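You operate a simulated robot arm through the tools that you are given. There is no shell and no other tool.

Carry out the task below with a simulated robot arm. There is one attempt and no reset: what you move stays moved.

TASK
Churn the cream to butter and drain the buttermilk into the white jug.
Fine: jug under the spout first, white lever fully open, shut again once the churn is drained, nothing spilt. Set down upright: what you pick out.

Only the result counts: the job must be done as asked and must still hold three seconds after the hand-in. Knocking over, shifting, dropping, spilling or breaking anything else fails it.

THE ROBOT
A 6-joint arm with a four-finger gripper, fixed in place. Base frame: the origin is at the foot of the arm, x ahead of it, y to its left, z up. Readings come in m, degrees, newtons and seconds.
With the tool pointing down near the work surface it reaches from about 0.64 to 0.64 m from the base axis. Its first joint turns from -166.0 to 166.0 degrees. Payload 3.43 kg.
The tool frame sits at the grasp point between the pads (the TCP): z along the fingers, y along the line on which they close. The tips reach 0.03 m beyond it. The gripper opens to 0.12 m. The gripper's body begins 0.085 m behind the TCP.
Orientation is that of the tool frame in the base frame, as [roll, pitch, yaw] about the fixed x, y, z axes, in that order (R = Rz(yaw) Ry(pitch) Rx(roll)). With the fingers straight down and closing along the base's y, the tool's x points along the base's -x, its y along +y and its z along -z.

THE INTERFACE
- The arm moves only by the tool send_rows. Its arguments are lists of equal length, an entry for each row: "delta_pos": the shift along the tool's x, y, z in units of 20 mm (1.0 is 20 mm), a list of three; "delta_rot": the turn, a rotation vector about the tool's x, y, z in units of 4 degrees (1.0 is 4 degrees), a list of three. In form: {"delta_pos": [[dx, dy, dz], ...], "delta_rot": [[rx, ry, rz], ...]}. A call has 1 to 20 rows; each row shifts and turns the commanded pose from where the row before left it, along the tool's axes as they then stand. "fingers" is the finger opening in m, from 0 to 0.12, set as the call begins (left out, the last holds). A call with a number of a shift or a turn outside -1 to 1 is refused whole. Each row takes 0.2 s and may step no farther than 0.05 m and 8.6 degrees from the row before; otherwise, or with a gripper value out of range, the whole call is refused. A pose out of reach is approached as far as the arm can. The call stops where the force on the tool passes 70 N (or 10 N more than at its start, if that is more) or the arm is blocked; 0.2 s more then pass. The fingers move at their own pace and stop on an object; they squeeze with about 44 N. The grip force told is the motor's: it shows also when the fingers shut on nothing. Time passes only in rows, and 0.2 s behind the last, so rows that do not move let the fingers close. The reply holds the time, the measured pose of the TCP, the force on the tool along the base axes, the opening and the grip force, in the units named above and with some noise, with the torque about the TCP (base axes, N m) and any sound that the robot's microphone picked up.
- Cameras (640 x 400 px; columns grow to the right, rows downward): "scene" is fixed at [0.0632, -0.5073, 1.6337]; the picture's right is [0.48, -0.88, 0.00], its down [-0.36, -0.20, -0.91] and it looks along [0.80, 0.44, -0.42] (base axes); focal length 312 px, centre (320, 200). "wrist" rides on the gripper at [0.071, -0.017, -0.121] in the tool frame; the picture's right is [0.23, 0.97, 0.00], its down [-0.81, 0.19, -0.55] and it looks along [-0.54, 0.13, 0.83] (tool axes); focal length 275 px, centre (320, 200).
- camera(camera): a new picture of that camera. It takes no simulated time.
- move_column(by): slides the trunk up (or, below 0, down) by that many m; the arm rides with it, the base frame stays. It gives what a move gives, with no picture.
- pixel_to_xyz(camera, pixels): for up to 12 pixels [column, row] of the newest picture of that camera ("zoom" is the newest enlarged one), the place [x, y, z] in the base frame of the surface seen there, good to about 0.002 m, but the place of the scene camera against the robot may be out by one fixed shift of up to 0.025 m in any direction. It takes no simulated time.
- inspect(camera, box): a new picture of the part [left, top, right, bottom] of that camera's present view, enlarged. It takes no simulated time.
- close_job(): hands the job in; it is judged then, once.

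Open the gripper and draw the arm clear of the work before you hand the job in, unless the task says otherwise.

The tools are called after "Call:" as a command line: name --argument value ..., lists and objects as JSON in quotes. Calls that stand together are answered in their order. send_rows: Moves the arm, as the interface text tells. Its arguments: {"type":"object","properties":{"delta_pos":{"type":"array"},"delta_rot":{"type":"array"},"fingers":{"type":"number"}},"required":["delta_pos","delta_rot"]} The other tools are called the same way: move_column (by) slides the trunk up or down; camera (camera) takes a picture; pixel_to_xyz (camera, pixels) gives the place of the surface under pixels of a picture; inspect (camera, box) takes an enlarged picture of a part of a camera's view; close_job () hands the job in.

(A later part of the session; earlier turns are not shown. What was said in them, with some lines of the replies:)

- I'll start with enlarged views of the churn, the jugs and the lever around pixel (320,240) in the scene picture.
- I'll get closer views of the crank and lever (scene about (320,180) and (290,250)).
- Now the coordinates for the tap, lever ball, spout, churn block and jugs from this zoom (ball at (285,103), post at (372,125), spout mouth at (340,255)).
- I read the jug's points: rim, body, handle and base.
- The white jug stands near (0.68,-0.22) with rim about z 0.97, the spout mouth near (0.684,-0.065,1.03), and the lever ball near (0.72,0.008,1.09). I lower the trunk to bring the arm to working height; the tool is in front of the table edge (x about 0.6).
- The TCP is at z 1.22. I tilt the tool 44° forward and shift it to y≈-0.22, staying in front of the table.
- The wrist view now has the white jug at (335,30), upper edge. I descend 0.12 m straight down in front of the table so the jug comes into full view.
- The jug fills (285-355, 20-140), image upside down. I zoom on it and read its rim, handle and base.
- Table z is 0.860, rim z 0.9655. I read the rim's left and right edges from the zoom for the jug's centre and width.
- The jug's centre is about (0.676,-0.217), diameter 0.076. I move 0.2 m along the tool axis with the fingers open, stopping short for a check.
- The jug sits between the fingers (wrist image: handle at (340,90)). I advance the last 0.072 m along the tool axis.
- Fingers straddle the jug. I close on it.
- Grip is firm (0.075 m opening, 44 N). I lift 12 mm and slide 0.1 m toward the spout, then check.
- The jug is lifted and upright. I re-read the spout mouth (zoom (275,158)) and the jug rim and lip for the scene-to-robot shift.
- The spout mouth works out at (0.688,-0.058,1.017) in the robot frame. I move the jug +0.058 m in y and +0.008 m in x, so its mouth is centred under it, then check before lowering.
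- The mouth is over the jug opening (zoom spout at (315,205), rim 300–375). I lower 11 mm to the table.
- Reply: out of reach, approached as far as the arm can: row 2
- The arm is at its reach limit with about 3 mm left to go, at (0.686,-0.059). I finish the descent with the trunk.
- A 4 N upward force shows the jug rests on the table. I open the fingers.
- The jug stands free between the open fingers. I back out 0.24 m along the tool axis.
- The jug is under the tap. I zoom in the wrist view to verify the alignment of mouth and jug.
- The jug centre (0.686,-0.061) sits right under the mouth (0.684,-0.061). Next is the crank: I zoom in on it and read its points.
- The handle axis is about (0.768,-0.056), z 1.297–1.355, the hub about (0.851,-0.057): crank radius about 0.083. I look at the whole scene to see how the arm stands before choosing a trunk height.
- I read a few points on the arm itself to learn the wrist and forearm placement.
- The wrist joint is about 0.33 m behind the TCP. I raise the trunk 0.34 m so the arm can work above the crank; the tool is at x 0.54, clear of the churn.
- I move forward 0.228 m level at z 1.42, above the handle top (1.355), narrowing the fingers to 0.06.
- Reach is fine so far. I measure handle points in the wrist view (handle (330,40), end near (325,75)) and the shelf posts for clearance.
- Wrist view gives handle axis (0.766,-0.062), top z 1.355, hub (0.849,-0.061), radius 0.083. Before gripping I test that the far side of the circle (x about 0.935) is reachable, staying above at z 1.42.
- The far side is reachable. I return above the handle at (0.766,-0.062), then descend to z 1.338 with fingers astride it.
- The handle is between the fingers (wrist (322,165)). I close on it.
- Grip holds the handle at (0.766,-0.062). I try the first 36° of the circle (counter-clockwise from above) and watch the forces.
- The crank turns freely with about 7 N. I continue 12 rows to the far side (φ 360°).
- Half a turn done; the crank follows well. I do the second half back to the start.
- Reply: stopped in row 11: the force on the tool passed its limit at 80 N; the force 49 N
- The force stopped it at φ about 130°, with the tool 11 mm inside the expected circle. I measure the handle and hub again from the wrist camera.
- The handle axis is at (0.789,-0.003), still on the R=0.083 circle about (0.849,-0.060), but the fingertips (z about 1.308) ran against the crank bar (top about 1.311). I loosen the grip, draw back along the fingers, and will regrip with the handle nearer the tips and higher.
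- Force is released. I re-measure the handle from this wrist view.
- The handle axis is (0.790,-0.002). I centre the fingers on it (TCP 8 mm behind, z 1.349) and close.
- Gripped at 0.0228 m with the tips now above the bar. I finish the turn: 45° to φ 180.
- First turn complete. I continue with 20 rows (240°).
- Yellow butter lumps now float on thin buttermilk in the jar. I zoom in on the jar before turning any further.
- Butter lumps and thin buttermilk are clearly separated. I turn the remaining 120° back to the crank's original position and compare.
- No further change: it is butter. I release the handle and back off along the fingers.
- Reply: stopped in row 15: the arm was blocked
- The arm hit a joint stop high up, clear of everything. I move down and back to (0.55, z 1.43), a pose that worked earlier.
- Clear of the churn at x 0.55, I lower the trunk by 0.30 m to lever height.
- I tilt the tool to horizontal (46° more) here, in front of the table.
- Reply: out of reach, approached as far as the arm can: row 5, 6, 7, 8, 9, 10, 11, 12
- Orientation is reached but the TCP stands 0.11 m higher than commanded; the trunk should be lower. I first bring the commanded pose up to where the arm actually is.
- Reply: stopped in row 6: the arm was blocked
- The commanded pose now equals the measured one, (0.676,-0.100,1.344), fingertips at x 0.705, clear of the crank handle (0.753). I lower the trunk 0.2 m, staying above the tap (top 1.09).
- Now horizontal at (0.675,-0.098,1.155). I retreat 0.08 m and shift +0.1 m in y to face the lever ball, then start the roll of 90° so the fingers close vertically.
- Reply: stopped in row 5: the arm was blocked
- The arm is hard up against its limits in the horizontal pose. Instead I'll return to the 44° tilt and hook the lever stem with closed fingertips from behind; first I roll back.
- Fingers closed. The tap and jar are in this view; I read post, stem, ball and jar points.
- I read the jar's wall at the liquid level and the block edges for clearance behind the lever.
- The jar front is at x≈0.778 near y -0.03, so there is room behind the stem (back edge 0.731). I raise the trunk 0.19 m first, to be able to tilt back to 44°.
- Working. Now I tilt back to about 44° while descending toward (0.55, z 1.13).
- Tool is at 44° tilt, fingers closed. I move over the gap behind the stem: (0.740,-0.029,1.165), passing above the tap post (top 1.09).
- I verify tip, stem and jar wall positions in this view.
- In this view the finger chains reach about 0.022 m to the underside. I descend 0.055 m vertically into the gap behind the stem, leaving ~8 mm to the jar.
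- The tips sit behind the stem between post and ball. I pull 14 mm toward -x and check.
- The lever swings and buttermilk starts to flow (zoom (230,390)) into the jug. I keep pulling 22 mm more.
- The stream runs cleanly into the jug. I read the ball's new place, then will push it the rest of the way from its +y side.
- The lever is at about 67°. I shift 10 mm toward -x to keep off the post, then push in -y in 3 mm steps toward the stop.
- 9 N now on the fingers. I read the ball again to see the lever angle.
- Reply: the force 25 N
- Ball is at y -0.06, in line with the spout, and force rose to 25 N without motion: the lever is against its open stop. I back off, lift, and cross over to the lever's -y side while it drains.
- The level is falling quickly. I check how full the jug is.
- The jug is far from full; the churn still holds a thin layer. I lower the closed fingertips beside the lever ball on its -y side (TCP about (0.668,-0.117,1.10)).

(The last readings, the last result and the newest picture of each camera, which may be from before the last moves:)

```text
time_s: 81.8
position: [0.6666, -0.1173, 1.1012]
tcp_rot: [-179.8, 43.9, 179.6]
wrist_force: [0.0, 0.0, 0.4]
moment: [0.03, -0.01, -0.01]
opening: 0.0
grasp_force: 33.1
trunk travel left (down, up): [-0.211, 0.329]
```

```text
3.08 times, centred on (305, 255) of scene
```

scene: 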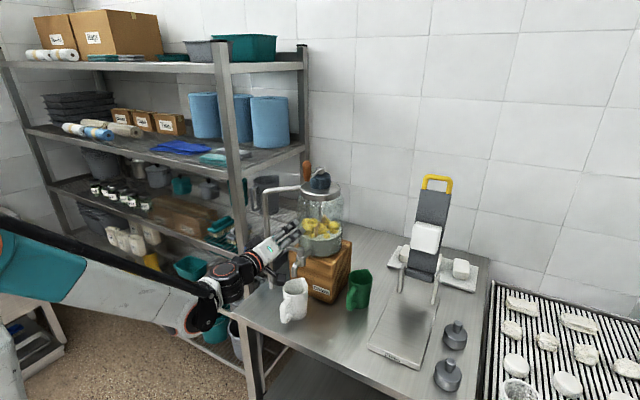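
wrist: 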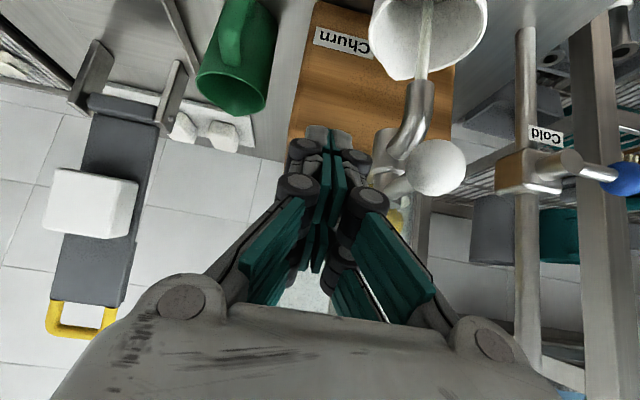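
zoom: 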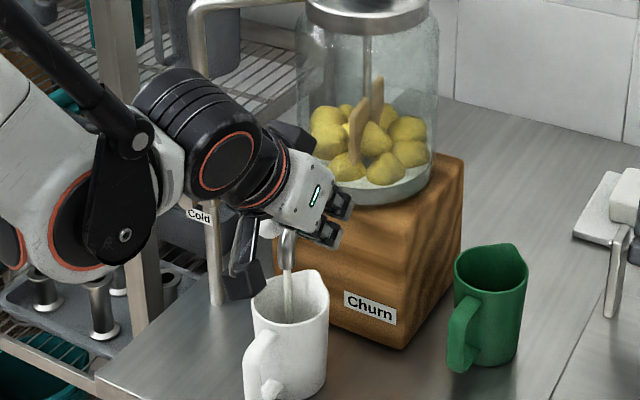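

Still draining. I wait two seconds and look again.

Call:
send_rows --delta_pos '[[0, 0, 0], [0, 0, 0], [0, 0, 0], [0, 0, 0], [0, 0, 0], [0, 0, 0], [0, 0, 0], [0, 0, 0]]' --delta_rot '[[0, 0, 0], [0, 0, 0], [0, 0, 0], [0, 0, 0], [0, 0, 0], [0, 0, 0], [0, 0, 0], [0, 0, 0]]'

Call:
inspect --camera "scene" --box '[260, 190, 350, 320]'

Call:
inspect --camera "wrist" --box '[340, 0, 520, 220]'

```text
time_s: 83.6
position: [0.6674, -0.1181, 1.1017]
tcp_rot: [-179.8, 43.9, 179.6]
wrist_force: [0.6, 1.0, 0.3]
moment: [0.01, 0.03, 0.01]
opening: 0.0
grasp_force: 33.5
trunk travel left (down, up): [-0.211, 0.329]
```

```text
3.08 times, centred on (305, 255) of scene
```

zoom: 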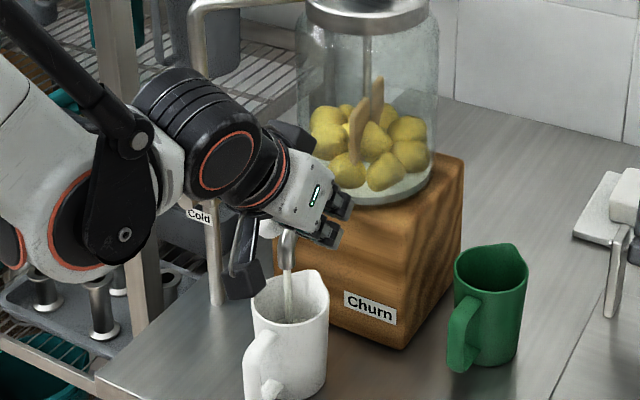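

```text
1.82 times, centred on (430, 110) of wrist
```

zoom: 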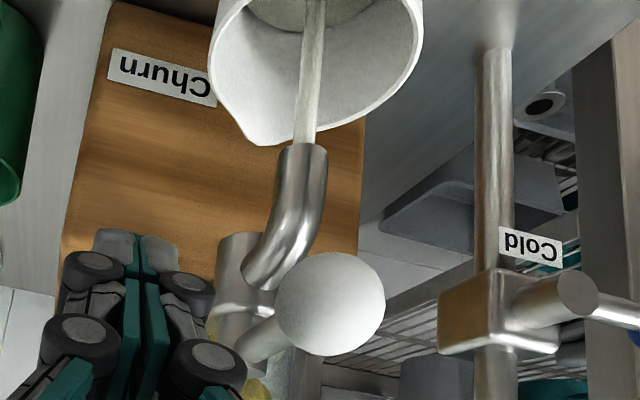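

Still flowing; the jug is about half full (surface visible at the top of the wrist zoom). I wait on.

Call:
send_rows --delta_pos '[[0, 0, 0], [0, 0, 0], [0, 0, 0], [0, 0, 0], [0, 0, 0], [0, 0, 0], [0, 0, 0], [0, 0, 0], [0, 0, 0], [0, 0, 0]]' --delta_rot '[[0, 0, 0], [0, 0, 0], [0, 0, 0], [0, 0, 0], [0, 0, 0], [0, 0, 0], [0, 0, 0], [0, 0, 0], [0, 0, 0], [0, 0, 0]]'

Call:
inspect --camera "scene" --box '[260, 190, 350, 320]'

Call:
inspect --camera "wrist" --box '[340, 0, 520, 220]'

```text
time_s: 85.8
position: [0.6677, -0.1172, 1.1019]
tcp_rot: [-179.8, 44.0, 179.6]
wrist_force: [0.4, 0.2, 0.1]
moment: [-0.01, 0.02, 0.04]
opening: 0.0001
grasp_force: 33.0
trunk travel left (down, up): [-0.211, 0.329]
```

```text
3.08 times, centred on (305, 255) of scene
```

zoom: 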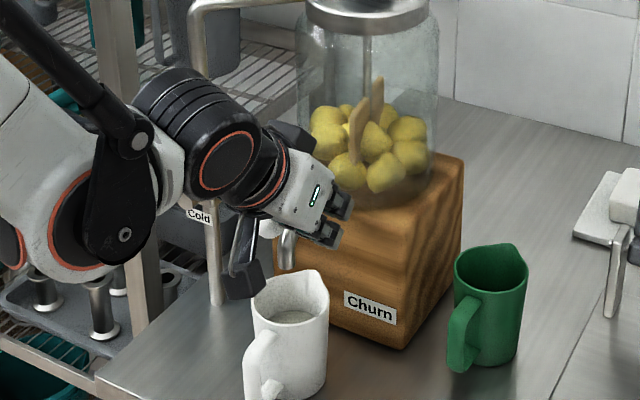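

```text
1.82 times, centred on (430, 110) of wrist
```

zoom: 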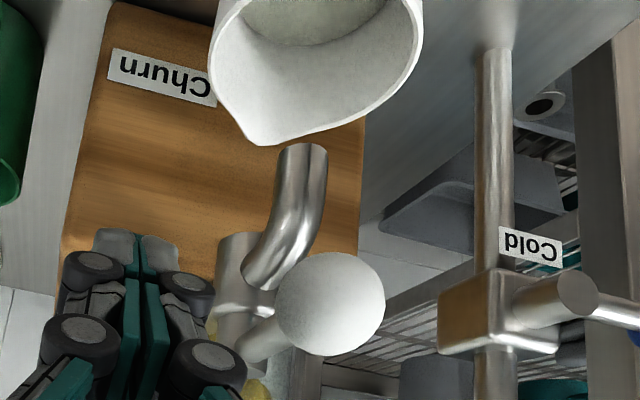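

Flow has stopped and the churn is drained, jug about half full with nothing spilt. I now push the lever ball toward +y to start shutting it.

Call:
send_rows --delta_pos '[[0, 0, 0], [0, 0, 0], [0, 0.7, 0], [0, 0.5, 0], [0, 0.5, 0], [0, 0.5, 0], [0, 0.5, 0], [0, 0.5, 0]]' --delta_rot '[[0, 0, 0], [0, 0, 0], [0, 0, 0], [0, 0, 0], [0, 0, 0], [0, 0, 0], [0, 0, 0], [0, 0, 0]]'

Call:
camera --camera "wrist"

Call:
inspect --camera "scene" --box '[260, 190, 350, 320]'

```text
time_s: 87.6
position: [0.6677, -0.0519, 1.1011]
tcp_rot: [-179.8, 43.9, 179.7]
wrist_force: [0.2, -0.4, -0.5]
moment: [0.0, 0.02, 0.02]
opening: 0.0
grasp_force: 33.2
trunk travel left (down, up): [-0.211, 0.329]
```

```text
taken
```

wrist: 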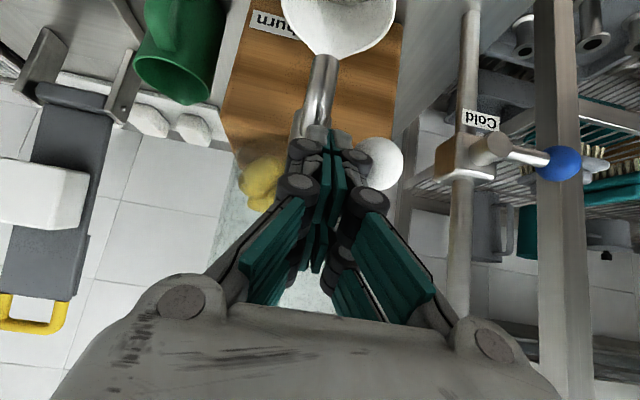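

```text
3.08 times, centred on (305, 255) of scene
```

zoom: 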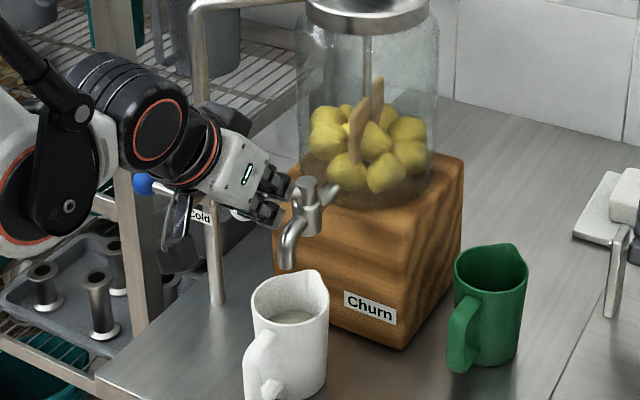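

The ball has swung (wrist (380,163)). I read its position.

Call:
pixel_to_xyz --camera "wrist" --pixels '[[385, 160], [395, 170], [318, 133], [343, 138]]'

```text
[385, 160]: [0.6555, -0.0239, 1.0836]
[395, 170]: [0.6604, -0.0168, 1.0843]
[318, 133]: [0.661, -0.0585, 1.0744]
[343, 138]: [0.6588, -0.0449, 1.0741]
```

Lever at about 56° from shut. I continue with +y then a diagonal +x/+y push toward the shut position.

Call:
send_rows --delta_pos '[[0, 0.4, 0], [-0.216, 0.15, 0.208], [-0.216, 0.15, 0.208], [-0.216, 0.15, 0.208]]' --delta_rot '[[0, 0, 0], [0, 0, 0], [0, 0, 0], [0, 0, 0]]'

Call:
camera --camera "wrist"

Call:
inspect --camera "scene" --box '[270, 210, 350, 280]'

```text
time_s: 88.6
position: [0.686, -0.036, 1.1003]
tcp_rot: [-179.8, 44.0, 179.5]
wrist_force: [-2.6, 1.1, 6.8]
moment: [0.06, -0.1, 0.04]
opening: 0.0
grasp_force: 32.8
trunk travel left (down, up): [-0.211, 0.329]
```

```text
taken
```

wrist: 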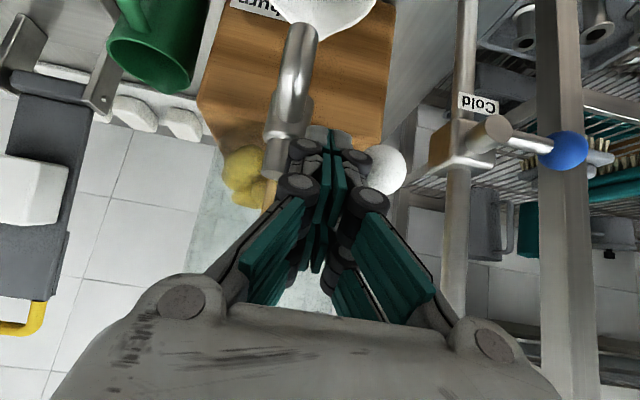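

```text
5.71 times, centred on (310, 245) of scene
```

zoom: 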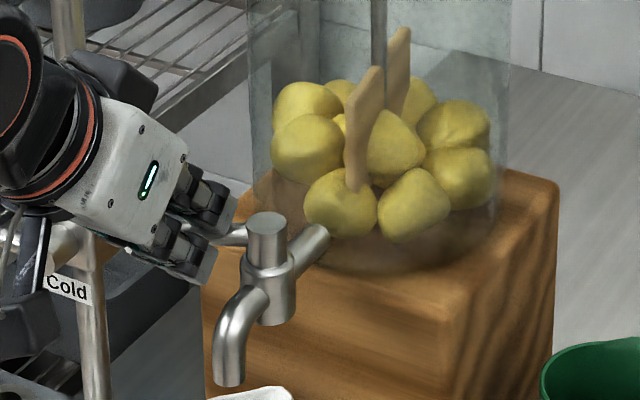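

The lever follows with light force (7 N up). I push on 12 mm in +x, slightly +y and 2 mm lower.

Call:
send_rows --delta_pos '[[-0.18, 0.15, 0.24], [-0.216, 0.15, 0.208], [-0.1, 0, 0.1], [0, 0, 0]]' --delta_rot '[[0, 0, 0], [0, 0, 0], [0, 0, 0], [0, 0, 0]]'

Call:
camera --camera "wrist"

Call:
inspect --camera "scene" --box '[270, 210, 350, 280]'

```text
time_s: 89.6
position: [0.7003, -0.0303, 1.1005]
tcp_rot: [-179.8, 44.2, 179.6]
wrist_force: [3.9, -4.2, 36.2]
moment: [-0.28, -0.83, 0.03]
opening: 0.0057
grasp_force: 33.6
trunk travel left (down, up): [-0.211, 0.329]
```

```text
taken
```

wrist: 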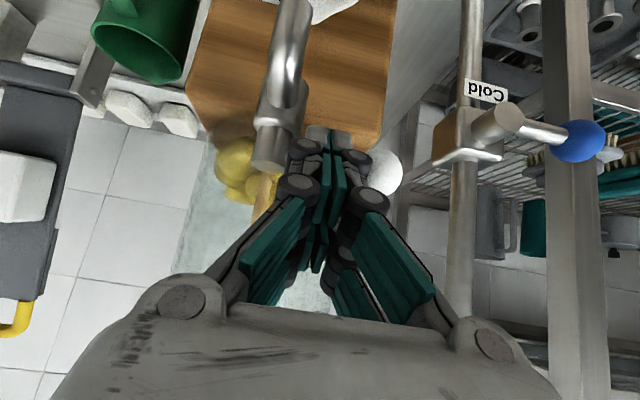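

```text
5.71 times, centred on (310, 245) of scene
```

zoom: 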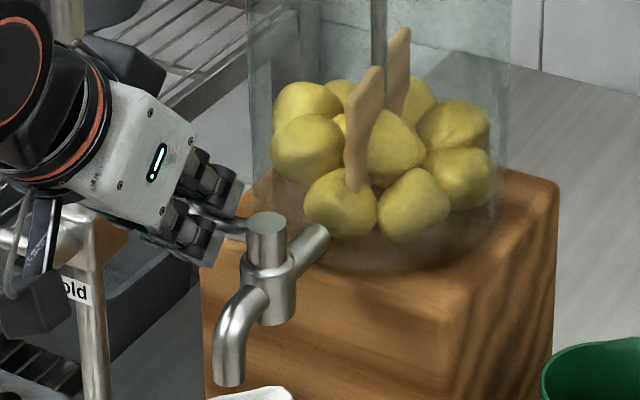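

36 N upward and the fingers were pried 6 mm apart: the tips are riding on something. I look closely before moving.

Call:
inspect --camera "wrist" --box '[230, 80, 430, 230]'

Call:
inspect --camera "scene" --box '[275, 230, 315, 260]'

Call:
pixel_to_xyz --camera "wrist" --pixels '[[388, 165], [395, 180], [390, 150], [303, 150], [358, 158], [318, 133], [343, 140]]'

```text
2.67 times, centred on (330, 155) of wrist
```

zoom: 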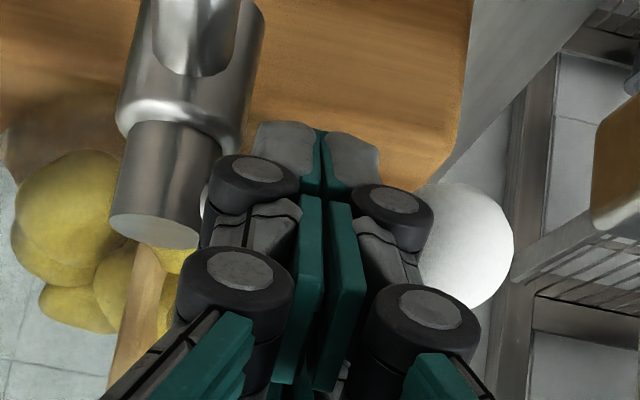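

```text
13.33 times, centred on (295, 245) of scene
```

zoom: 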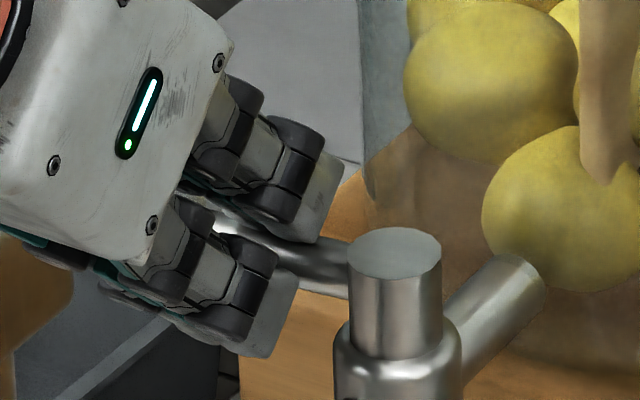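

```text
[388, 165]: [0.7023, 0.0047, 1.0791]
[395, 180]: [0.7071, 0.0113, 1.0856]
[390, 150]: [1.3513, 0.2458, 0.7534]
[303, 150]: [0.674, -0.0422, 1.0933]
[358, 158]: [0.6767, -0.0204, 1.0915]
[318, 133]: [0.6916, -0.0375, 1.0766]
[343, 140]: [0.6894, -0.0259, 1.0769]
```

The ball is at about (0.714,0.002), roughly 10° short of shut; my 2 mm descent caused the downward pressing. I ease up 2 mm and push the last few mm straight +x.

Call:
send_rows --delta_pos '[[-0.09, 0, -0.09], [-0.108, 0, 0.104], [-0.108, 0, 0.104], [0, 0, 0]]' --delta_rot '[[0, 0, 0], [0, 0, 0], [0, 0, 0], [0, 0, 0]]'

Call:
camera --camera "wrist"

Call:
inspect --camera "scene" --box '[275, 230, 315, 260]'

```text
time_s: 90.6
position: [0.7031, -0.0308, 1.1015]
tcp_rot: [-179.8, 43.7, 179.7]
wrist_force: [-41.2, 2.0, -23.7]
moment: [-1.49, 1.19, -1.14]
opening: 0.0061
grasp_force: 33.9
trunk travel left (down, up): [-0.211, 0.329]
```

```text
taken
```

wrist: 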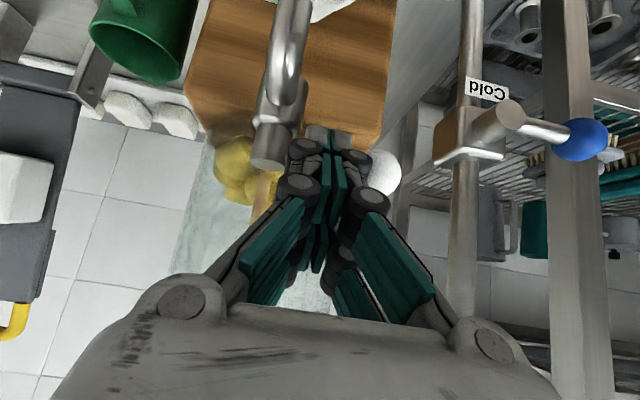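

```text
13.33 times, centred on (295, 245) of scene
```

zoom: 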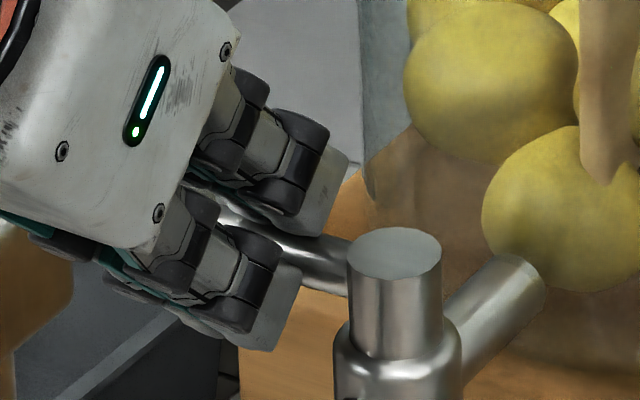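

-41 N in x now: likely the closed stop. I read the ball's position to confirm against the original.

Call:
pixel_to_xyz --camera "wrist" --pixels '[[388, 165], [395, 175], [380, 155], [398, 165]]'

Call:
inspect --camera "wrist" --box '[230, 80, 430, 230]'

```text
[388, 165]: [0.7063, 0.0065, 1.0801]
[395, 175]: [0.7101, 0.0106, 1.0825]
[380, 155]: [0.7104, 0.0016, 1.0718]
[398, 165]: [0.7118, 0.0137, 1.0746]
```

```text
2.67 times, centred on (330, 155) of wrist
```

zoom: 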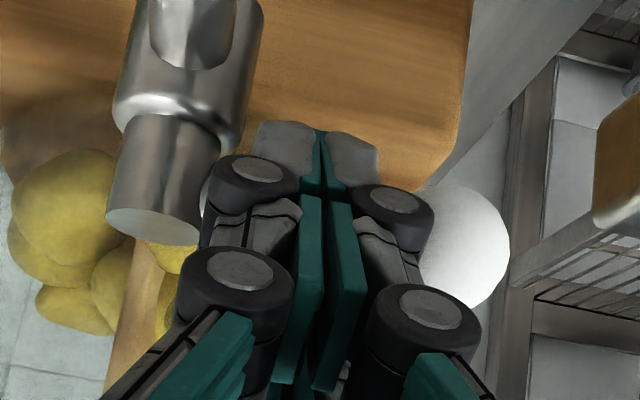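

The ball centre is about 0.7205 versus 0.7258 originally, so ~5° short, and the torque points to a fingertip touching the tap post (y≈-0.05). I back off 20 mm, rise 10 mm and shift +35 mm in y to push the ball itself instead.

Call:
send_rows --delta_pos '[[0.36, 0, -0.345], [0.36, 0, -0.345], [-0.35, 0, -0.36], [0, 0.875, 0], [0, 0.875, 0], [0, 0, 0]]' --delta_rot '[[0, 0, 0], [0, 0, 0], [0, 0, 0], [0, 0, 0], [0, 0, 0], [0, 0, 0]]'

Call:
camera --camera "wrist"

Call:
inspect --camera "scene" --box '[275, 230, 315, 260]'

```text
time_s: 92.0
position: [0.687, 0.0053, 1.1121]
tcp_rot: [-179.8, 44.1, 179.6]
wrist_force: [-0.3, 0.2, -0.1]
moment: [-0.01, -0.01, 0.0]
opening: 0.0001
grasp_force: 33.1
trunk travel left (down, up): [-0.211, 0.329]
```

```text
taken
```

wrist: 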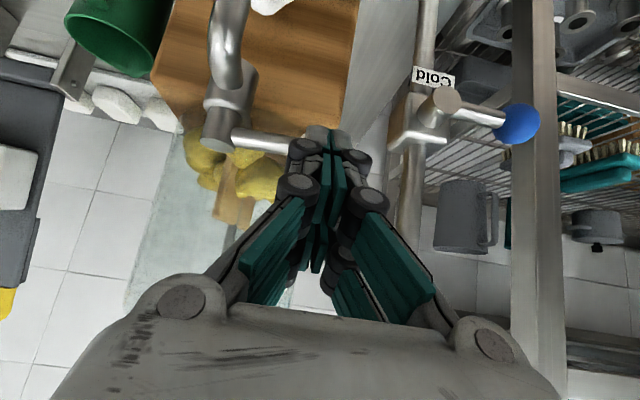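

```text
13.33 times, centred on (295, 245) of scene
```

zoom: 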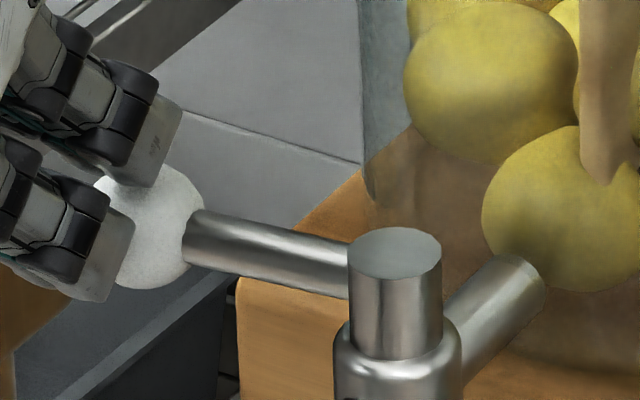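

Aligned with the ball. Comparing scene pictures, the ball is at (282.2,246.9) versus (283.0,245.5) originally. I push +x in 3 mm steps.

Call:
send_rows --delta_pos '[[-0.108, 0, 0.104], [-0.108, 0, 0.104], [0, 0, 0]]' --delta_rot '[[0, 0, 0], [0, 0, 0], [0, 0, 0]]'

Call:
inspect --camera "scene" --box '[280, 240, 320, 280]'

```text
time_s: 92.8
position: [0.6944, 0.0048, 1.1125]
tcp_rot: [-179.8, 44.0, 179.6]
wrist_force: [0.9, -0.2, 0.8]
moment: [0.05, 0.02, -0.02]
opening: 0.0
grasp_force: 32.9
trunk travel left (down, up): [-0.211, 0.329]
```

```text
10.00 times, centred on (300, 260) of scene
```

zoom: 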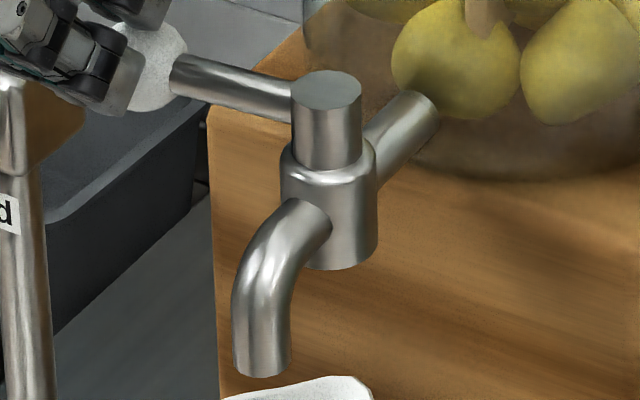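

The stem's end is at (173,73) against (180,65) in the original zoom; still a little short. I push further.

Call:
send_rows --delta_pos '[[-0.108, 0, 0.104], [-0.108, 0, 0.104], [0, 0, 0]]' --delta_rot '[[0, 0, 0], [0, 0, 0], [0, 0, 0]]'

Call:
inspect --camera "scene" --box '[280, 240, 320, 280]'

```text
time_s: 93.6
position: [0.6991, 0.005, 1.1119]
tcp_rot: [-179.8, 44.0, 179.7]
wrist_force: [-1.0, 0.7, 1.7]
moment: [0.07, -0.01, -0.02]
opening: 0.006
grasp_force: 33.5
trunk travel left (down, up): [-0.211, 0.329]
```

```text
10.00 times, centred on (300, 260) of scene
```

zoom: 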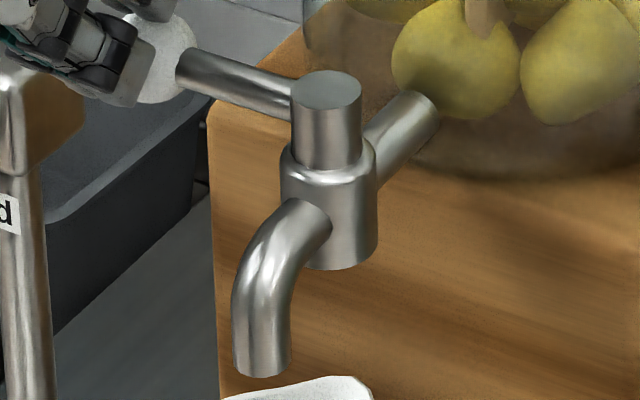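

Almost there: stem end now (179,67). I push until the stop resists.

Call:
send_rows --delta_pos '[[-0.108, 0, 0.104], [0, 0, 0]]' --delta_rot '[[0, 0, 0], [0, 0, 0]]'

Call:
inspect --camera "scene" --box '[280, 240, 320, 280]'

```text
time_s: 94.2
position: [0.7009, 0.004, 1.1116]
tcp_rot: [-179.8, 44.0, 179.5]
wrist_force: [-12.1, 0.9, 5.6]
moment: [0.01, 0.2, 0.01]
opening: 0.0062
grasp_force: 33.4
trunk travel left (down, up): [-0.211, 0.329]
```

```text
10.00 times, centred on (300, 260) of scene
```

zoom: 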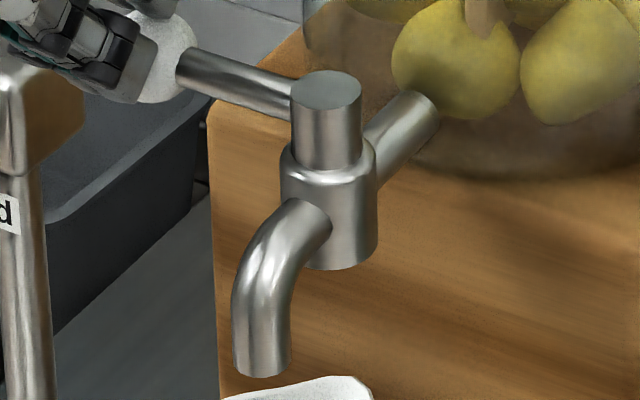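

The lever no longer moves and force rises to 12 N. One more small push to be sure, then I back away.

Call:
send_rows --delta_pos '[[-0.1, 0, 0.096], [0, 0, 0]]' --delta_rot '[[0, 0, 0], [0, 0, 0]]'

Call:
send_rows --delta_pos '[[0.3, 0, -0.3], [0, 0, -0.5], [0, 0, -1], [0, 0, -1], [0, 0, -1], [0, 0, -1]]' --delta_rot '[[0, 0, 0], [0, 0, 0], [0, 0, 0], [0, 0, 0], [0, 0, 0], [0, 0, 0]]'

Call:
inspect --camera "scene" --box '[280, 240, 320, 280]'

Call:
camera --camera "wrist"

```text
time_s: 94.8
position: [0.7017, 0.0056, 1.1136]
tcp_rot: [-179.8, 44.2, 179.6]
wrist_force: [-22.4, -0.5, 9.7]
moment: [0.02, 0.4, -0.01]
opening: 0.0061
grasp_force: 33.3
trunk travel left (down, up): [-0.211, 0.329]
```

```text
time_s: 96.2
position: [0.6392, 0.0033, 1.1743]
tcp_rot: [-179.8, 43.9, 179.4]
wrist_force: [1.0, -0.2, 0.4]
moment: [0.0, -0.01, 0.03]
opening: 0.0
grasp_force: 33.8
trunk travel left (down, up): [-0.211, 0.329]
```

```text
10.00 times, centred on (300, 260) of scene
```

zoom: 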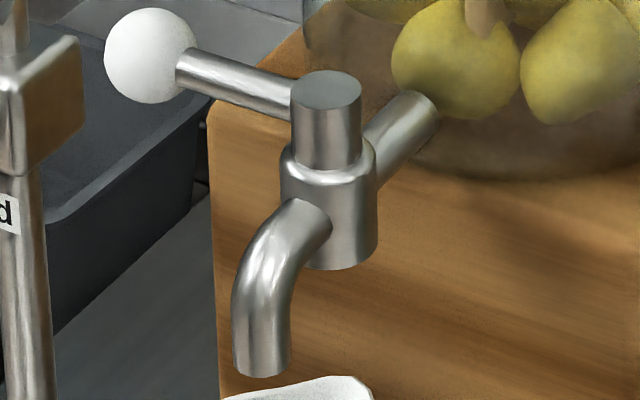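

```text
taken
```

wrist: 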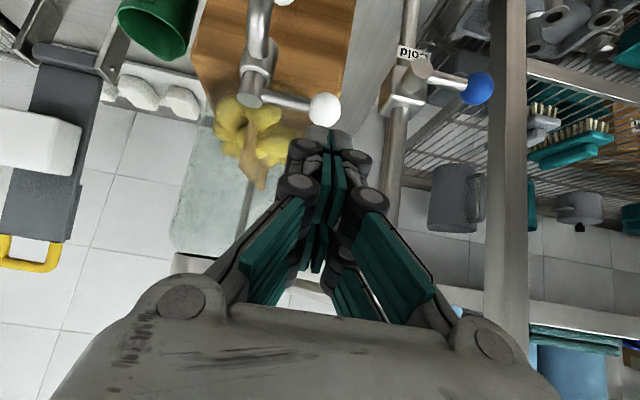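

The ball is back at (150,55), identical to the original closed picture. I retreat in front of the table and open the gripper.

Call:
send_rows --delta_pos '[[0.95, 0, -0.31], [0.95, 0, -0.31], [0.95, 0, -0.31], [0.95, 0, -0.31], [0.95, 0, -0.31]]' --delta_rot '[[0, 0, 0], [0, 0, 0], [0, 0, 0], [0, 0, 0], [0, 0, 0]]'

Call:
send_rows --delta_pos '[[0, 0, 0], [0, 0, 0], [0, 0, 0], [0, 0, 0]]' --delta_rot '[[0, 0, 0], [0, 0, 0], [0, 0, 0], [0, 0, 0]]' --fingers 0.1

Call:
camera --camera "scene"

Call:
inspect --camera "scene" --box '[260, 180, 380, 320]'

```text
time_s: 97.6
position: [0.5776, 0.0009, 1.128]
tcp_rot: [-179.8, 43.9, 179.1]
wrist_force: [0.2, -0.2, 0.2]
moment: [0.0, 0.08, -0.02]
opening: 0.0001
grasp_force: 33.4
trunk travel left (down, up): [-0.211, 0.329]
stopped in row 5: the arm was blocked; the commanded pose is now the measured one
```

```text
time_s: 98.6
position: [0.577, 0.0047, 1.1276]
tcp_rot: [-179.8, 44.0, 179.3]
wrist_force: [-0.5, -0.2, 0.2]
moment: [0.02, -0.02, -0.02]
opening: 0.1001
grasp_force: 0.0
trunk travel left (down, up): [-0.211, 0.329]
```

```text
taken
```

scene: 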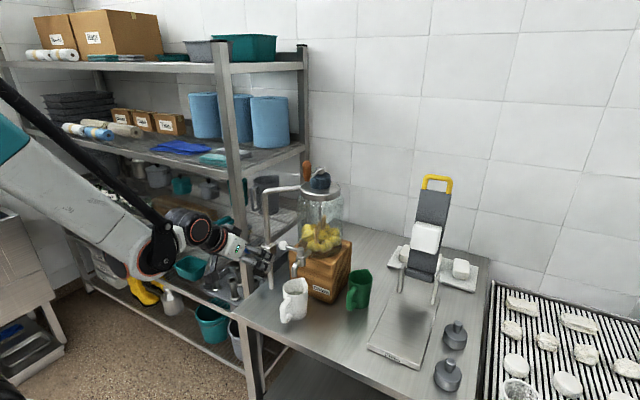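

```text
2.86 times, centred on (320, 250) of scene
```

zoom: 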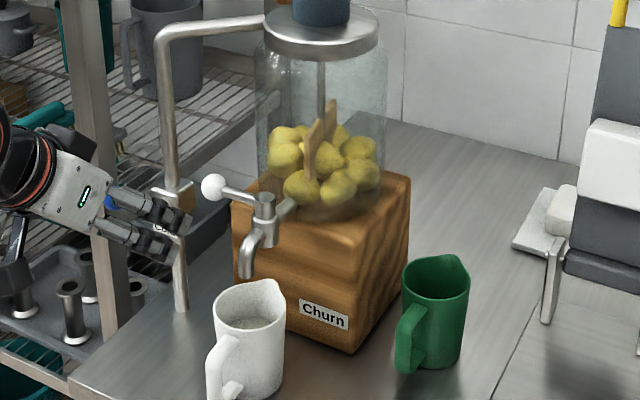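

Butter in the churn, buttermilk in the upright jug, lever shut, table clean, gripper open. I raise the trunk a bit so the hand is well clear, checking the final state.

Call:
move_column --by 0.12

Call:
inspect --camera "scene" --box '[250, 190, 350, 320]'

```text
time_s: 100.1
position: [0.5768, 0.0047, 1.2489]
tcp_rot: [-179.8, 44.0, 179.3]
wrist_force: [0.3, -0.3, -0.9]
moment: [0.0, 0.0, 0.02]
opening: 0.0998
grasp_force: 0.0
trunk travel left (down, up): [-0.331, 0.209]
```

```text
3.08 times, centred on (300, 255) of scene
```

zoom: 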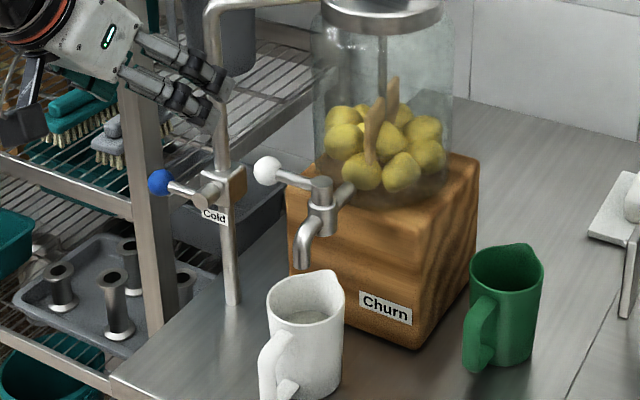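

The churn holds only butter, the lever is shut, the jug stands upright with the buttermilk, and the blue Cold lever and green jug look undisturbed. I hand the job in.

Call:
close_job

```text
The job is handed in.
```

The cream is churned to butter and the buttermilk is drained into the white jug. The job is handed in, but I don't have the judge's result.

- **Jug:** I set it upright under the spout before churning or opening the lever. It is about half full, and nothing spilt in any picture I took.
- **Churn:** About two turns of the crank gave butter lumps in thin buttermilk. Further turning changed nothing, so I stopped. The churn is drained, with only the butter left inside.
- **White lever:** I pushed it to its open stop, then shut it again after the flow had ended. Its ball is back exactly where it was in the first picture.
- **Crank handle:** On the first turn the fingertips caught on the crank bar and the arm stopped at its force limit. I regripped higher and finished. I saw no damage.
- **Everything else:** The green jug and the blue Cold lever look undisturbed. The gripper is open and clear of the churn and jug.
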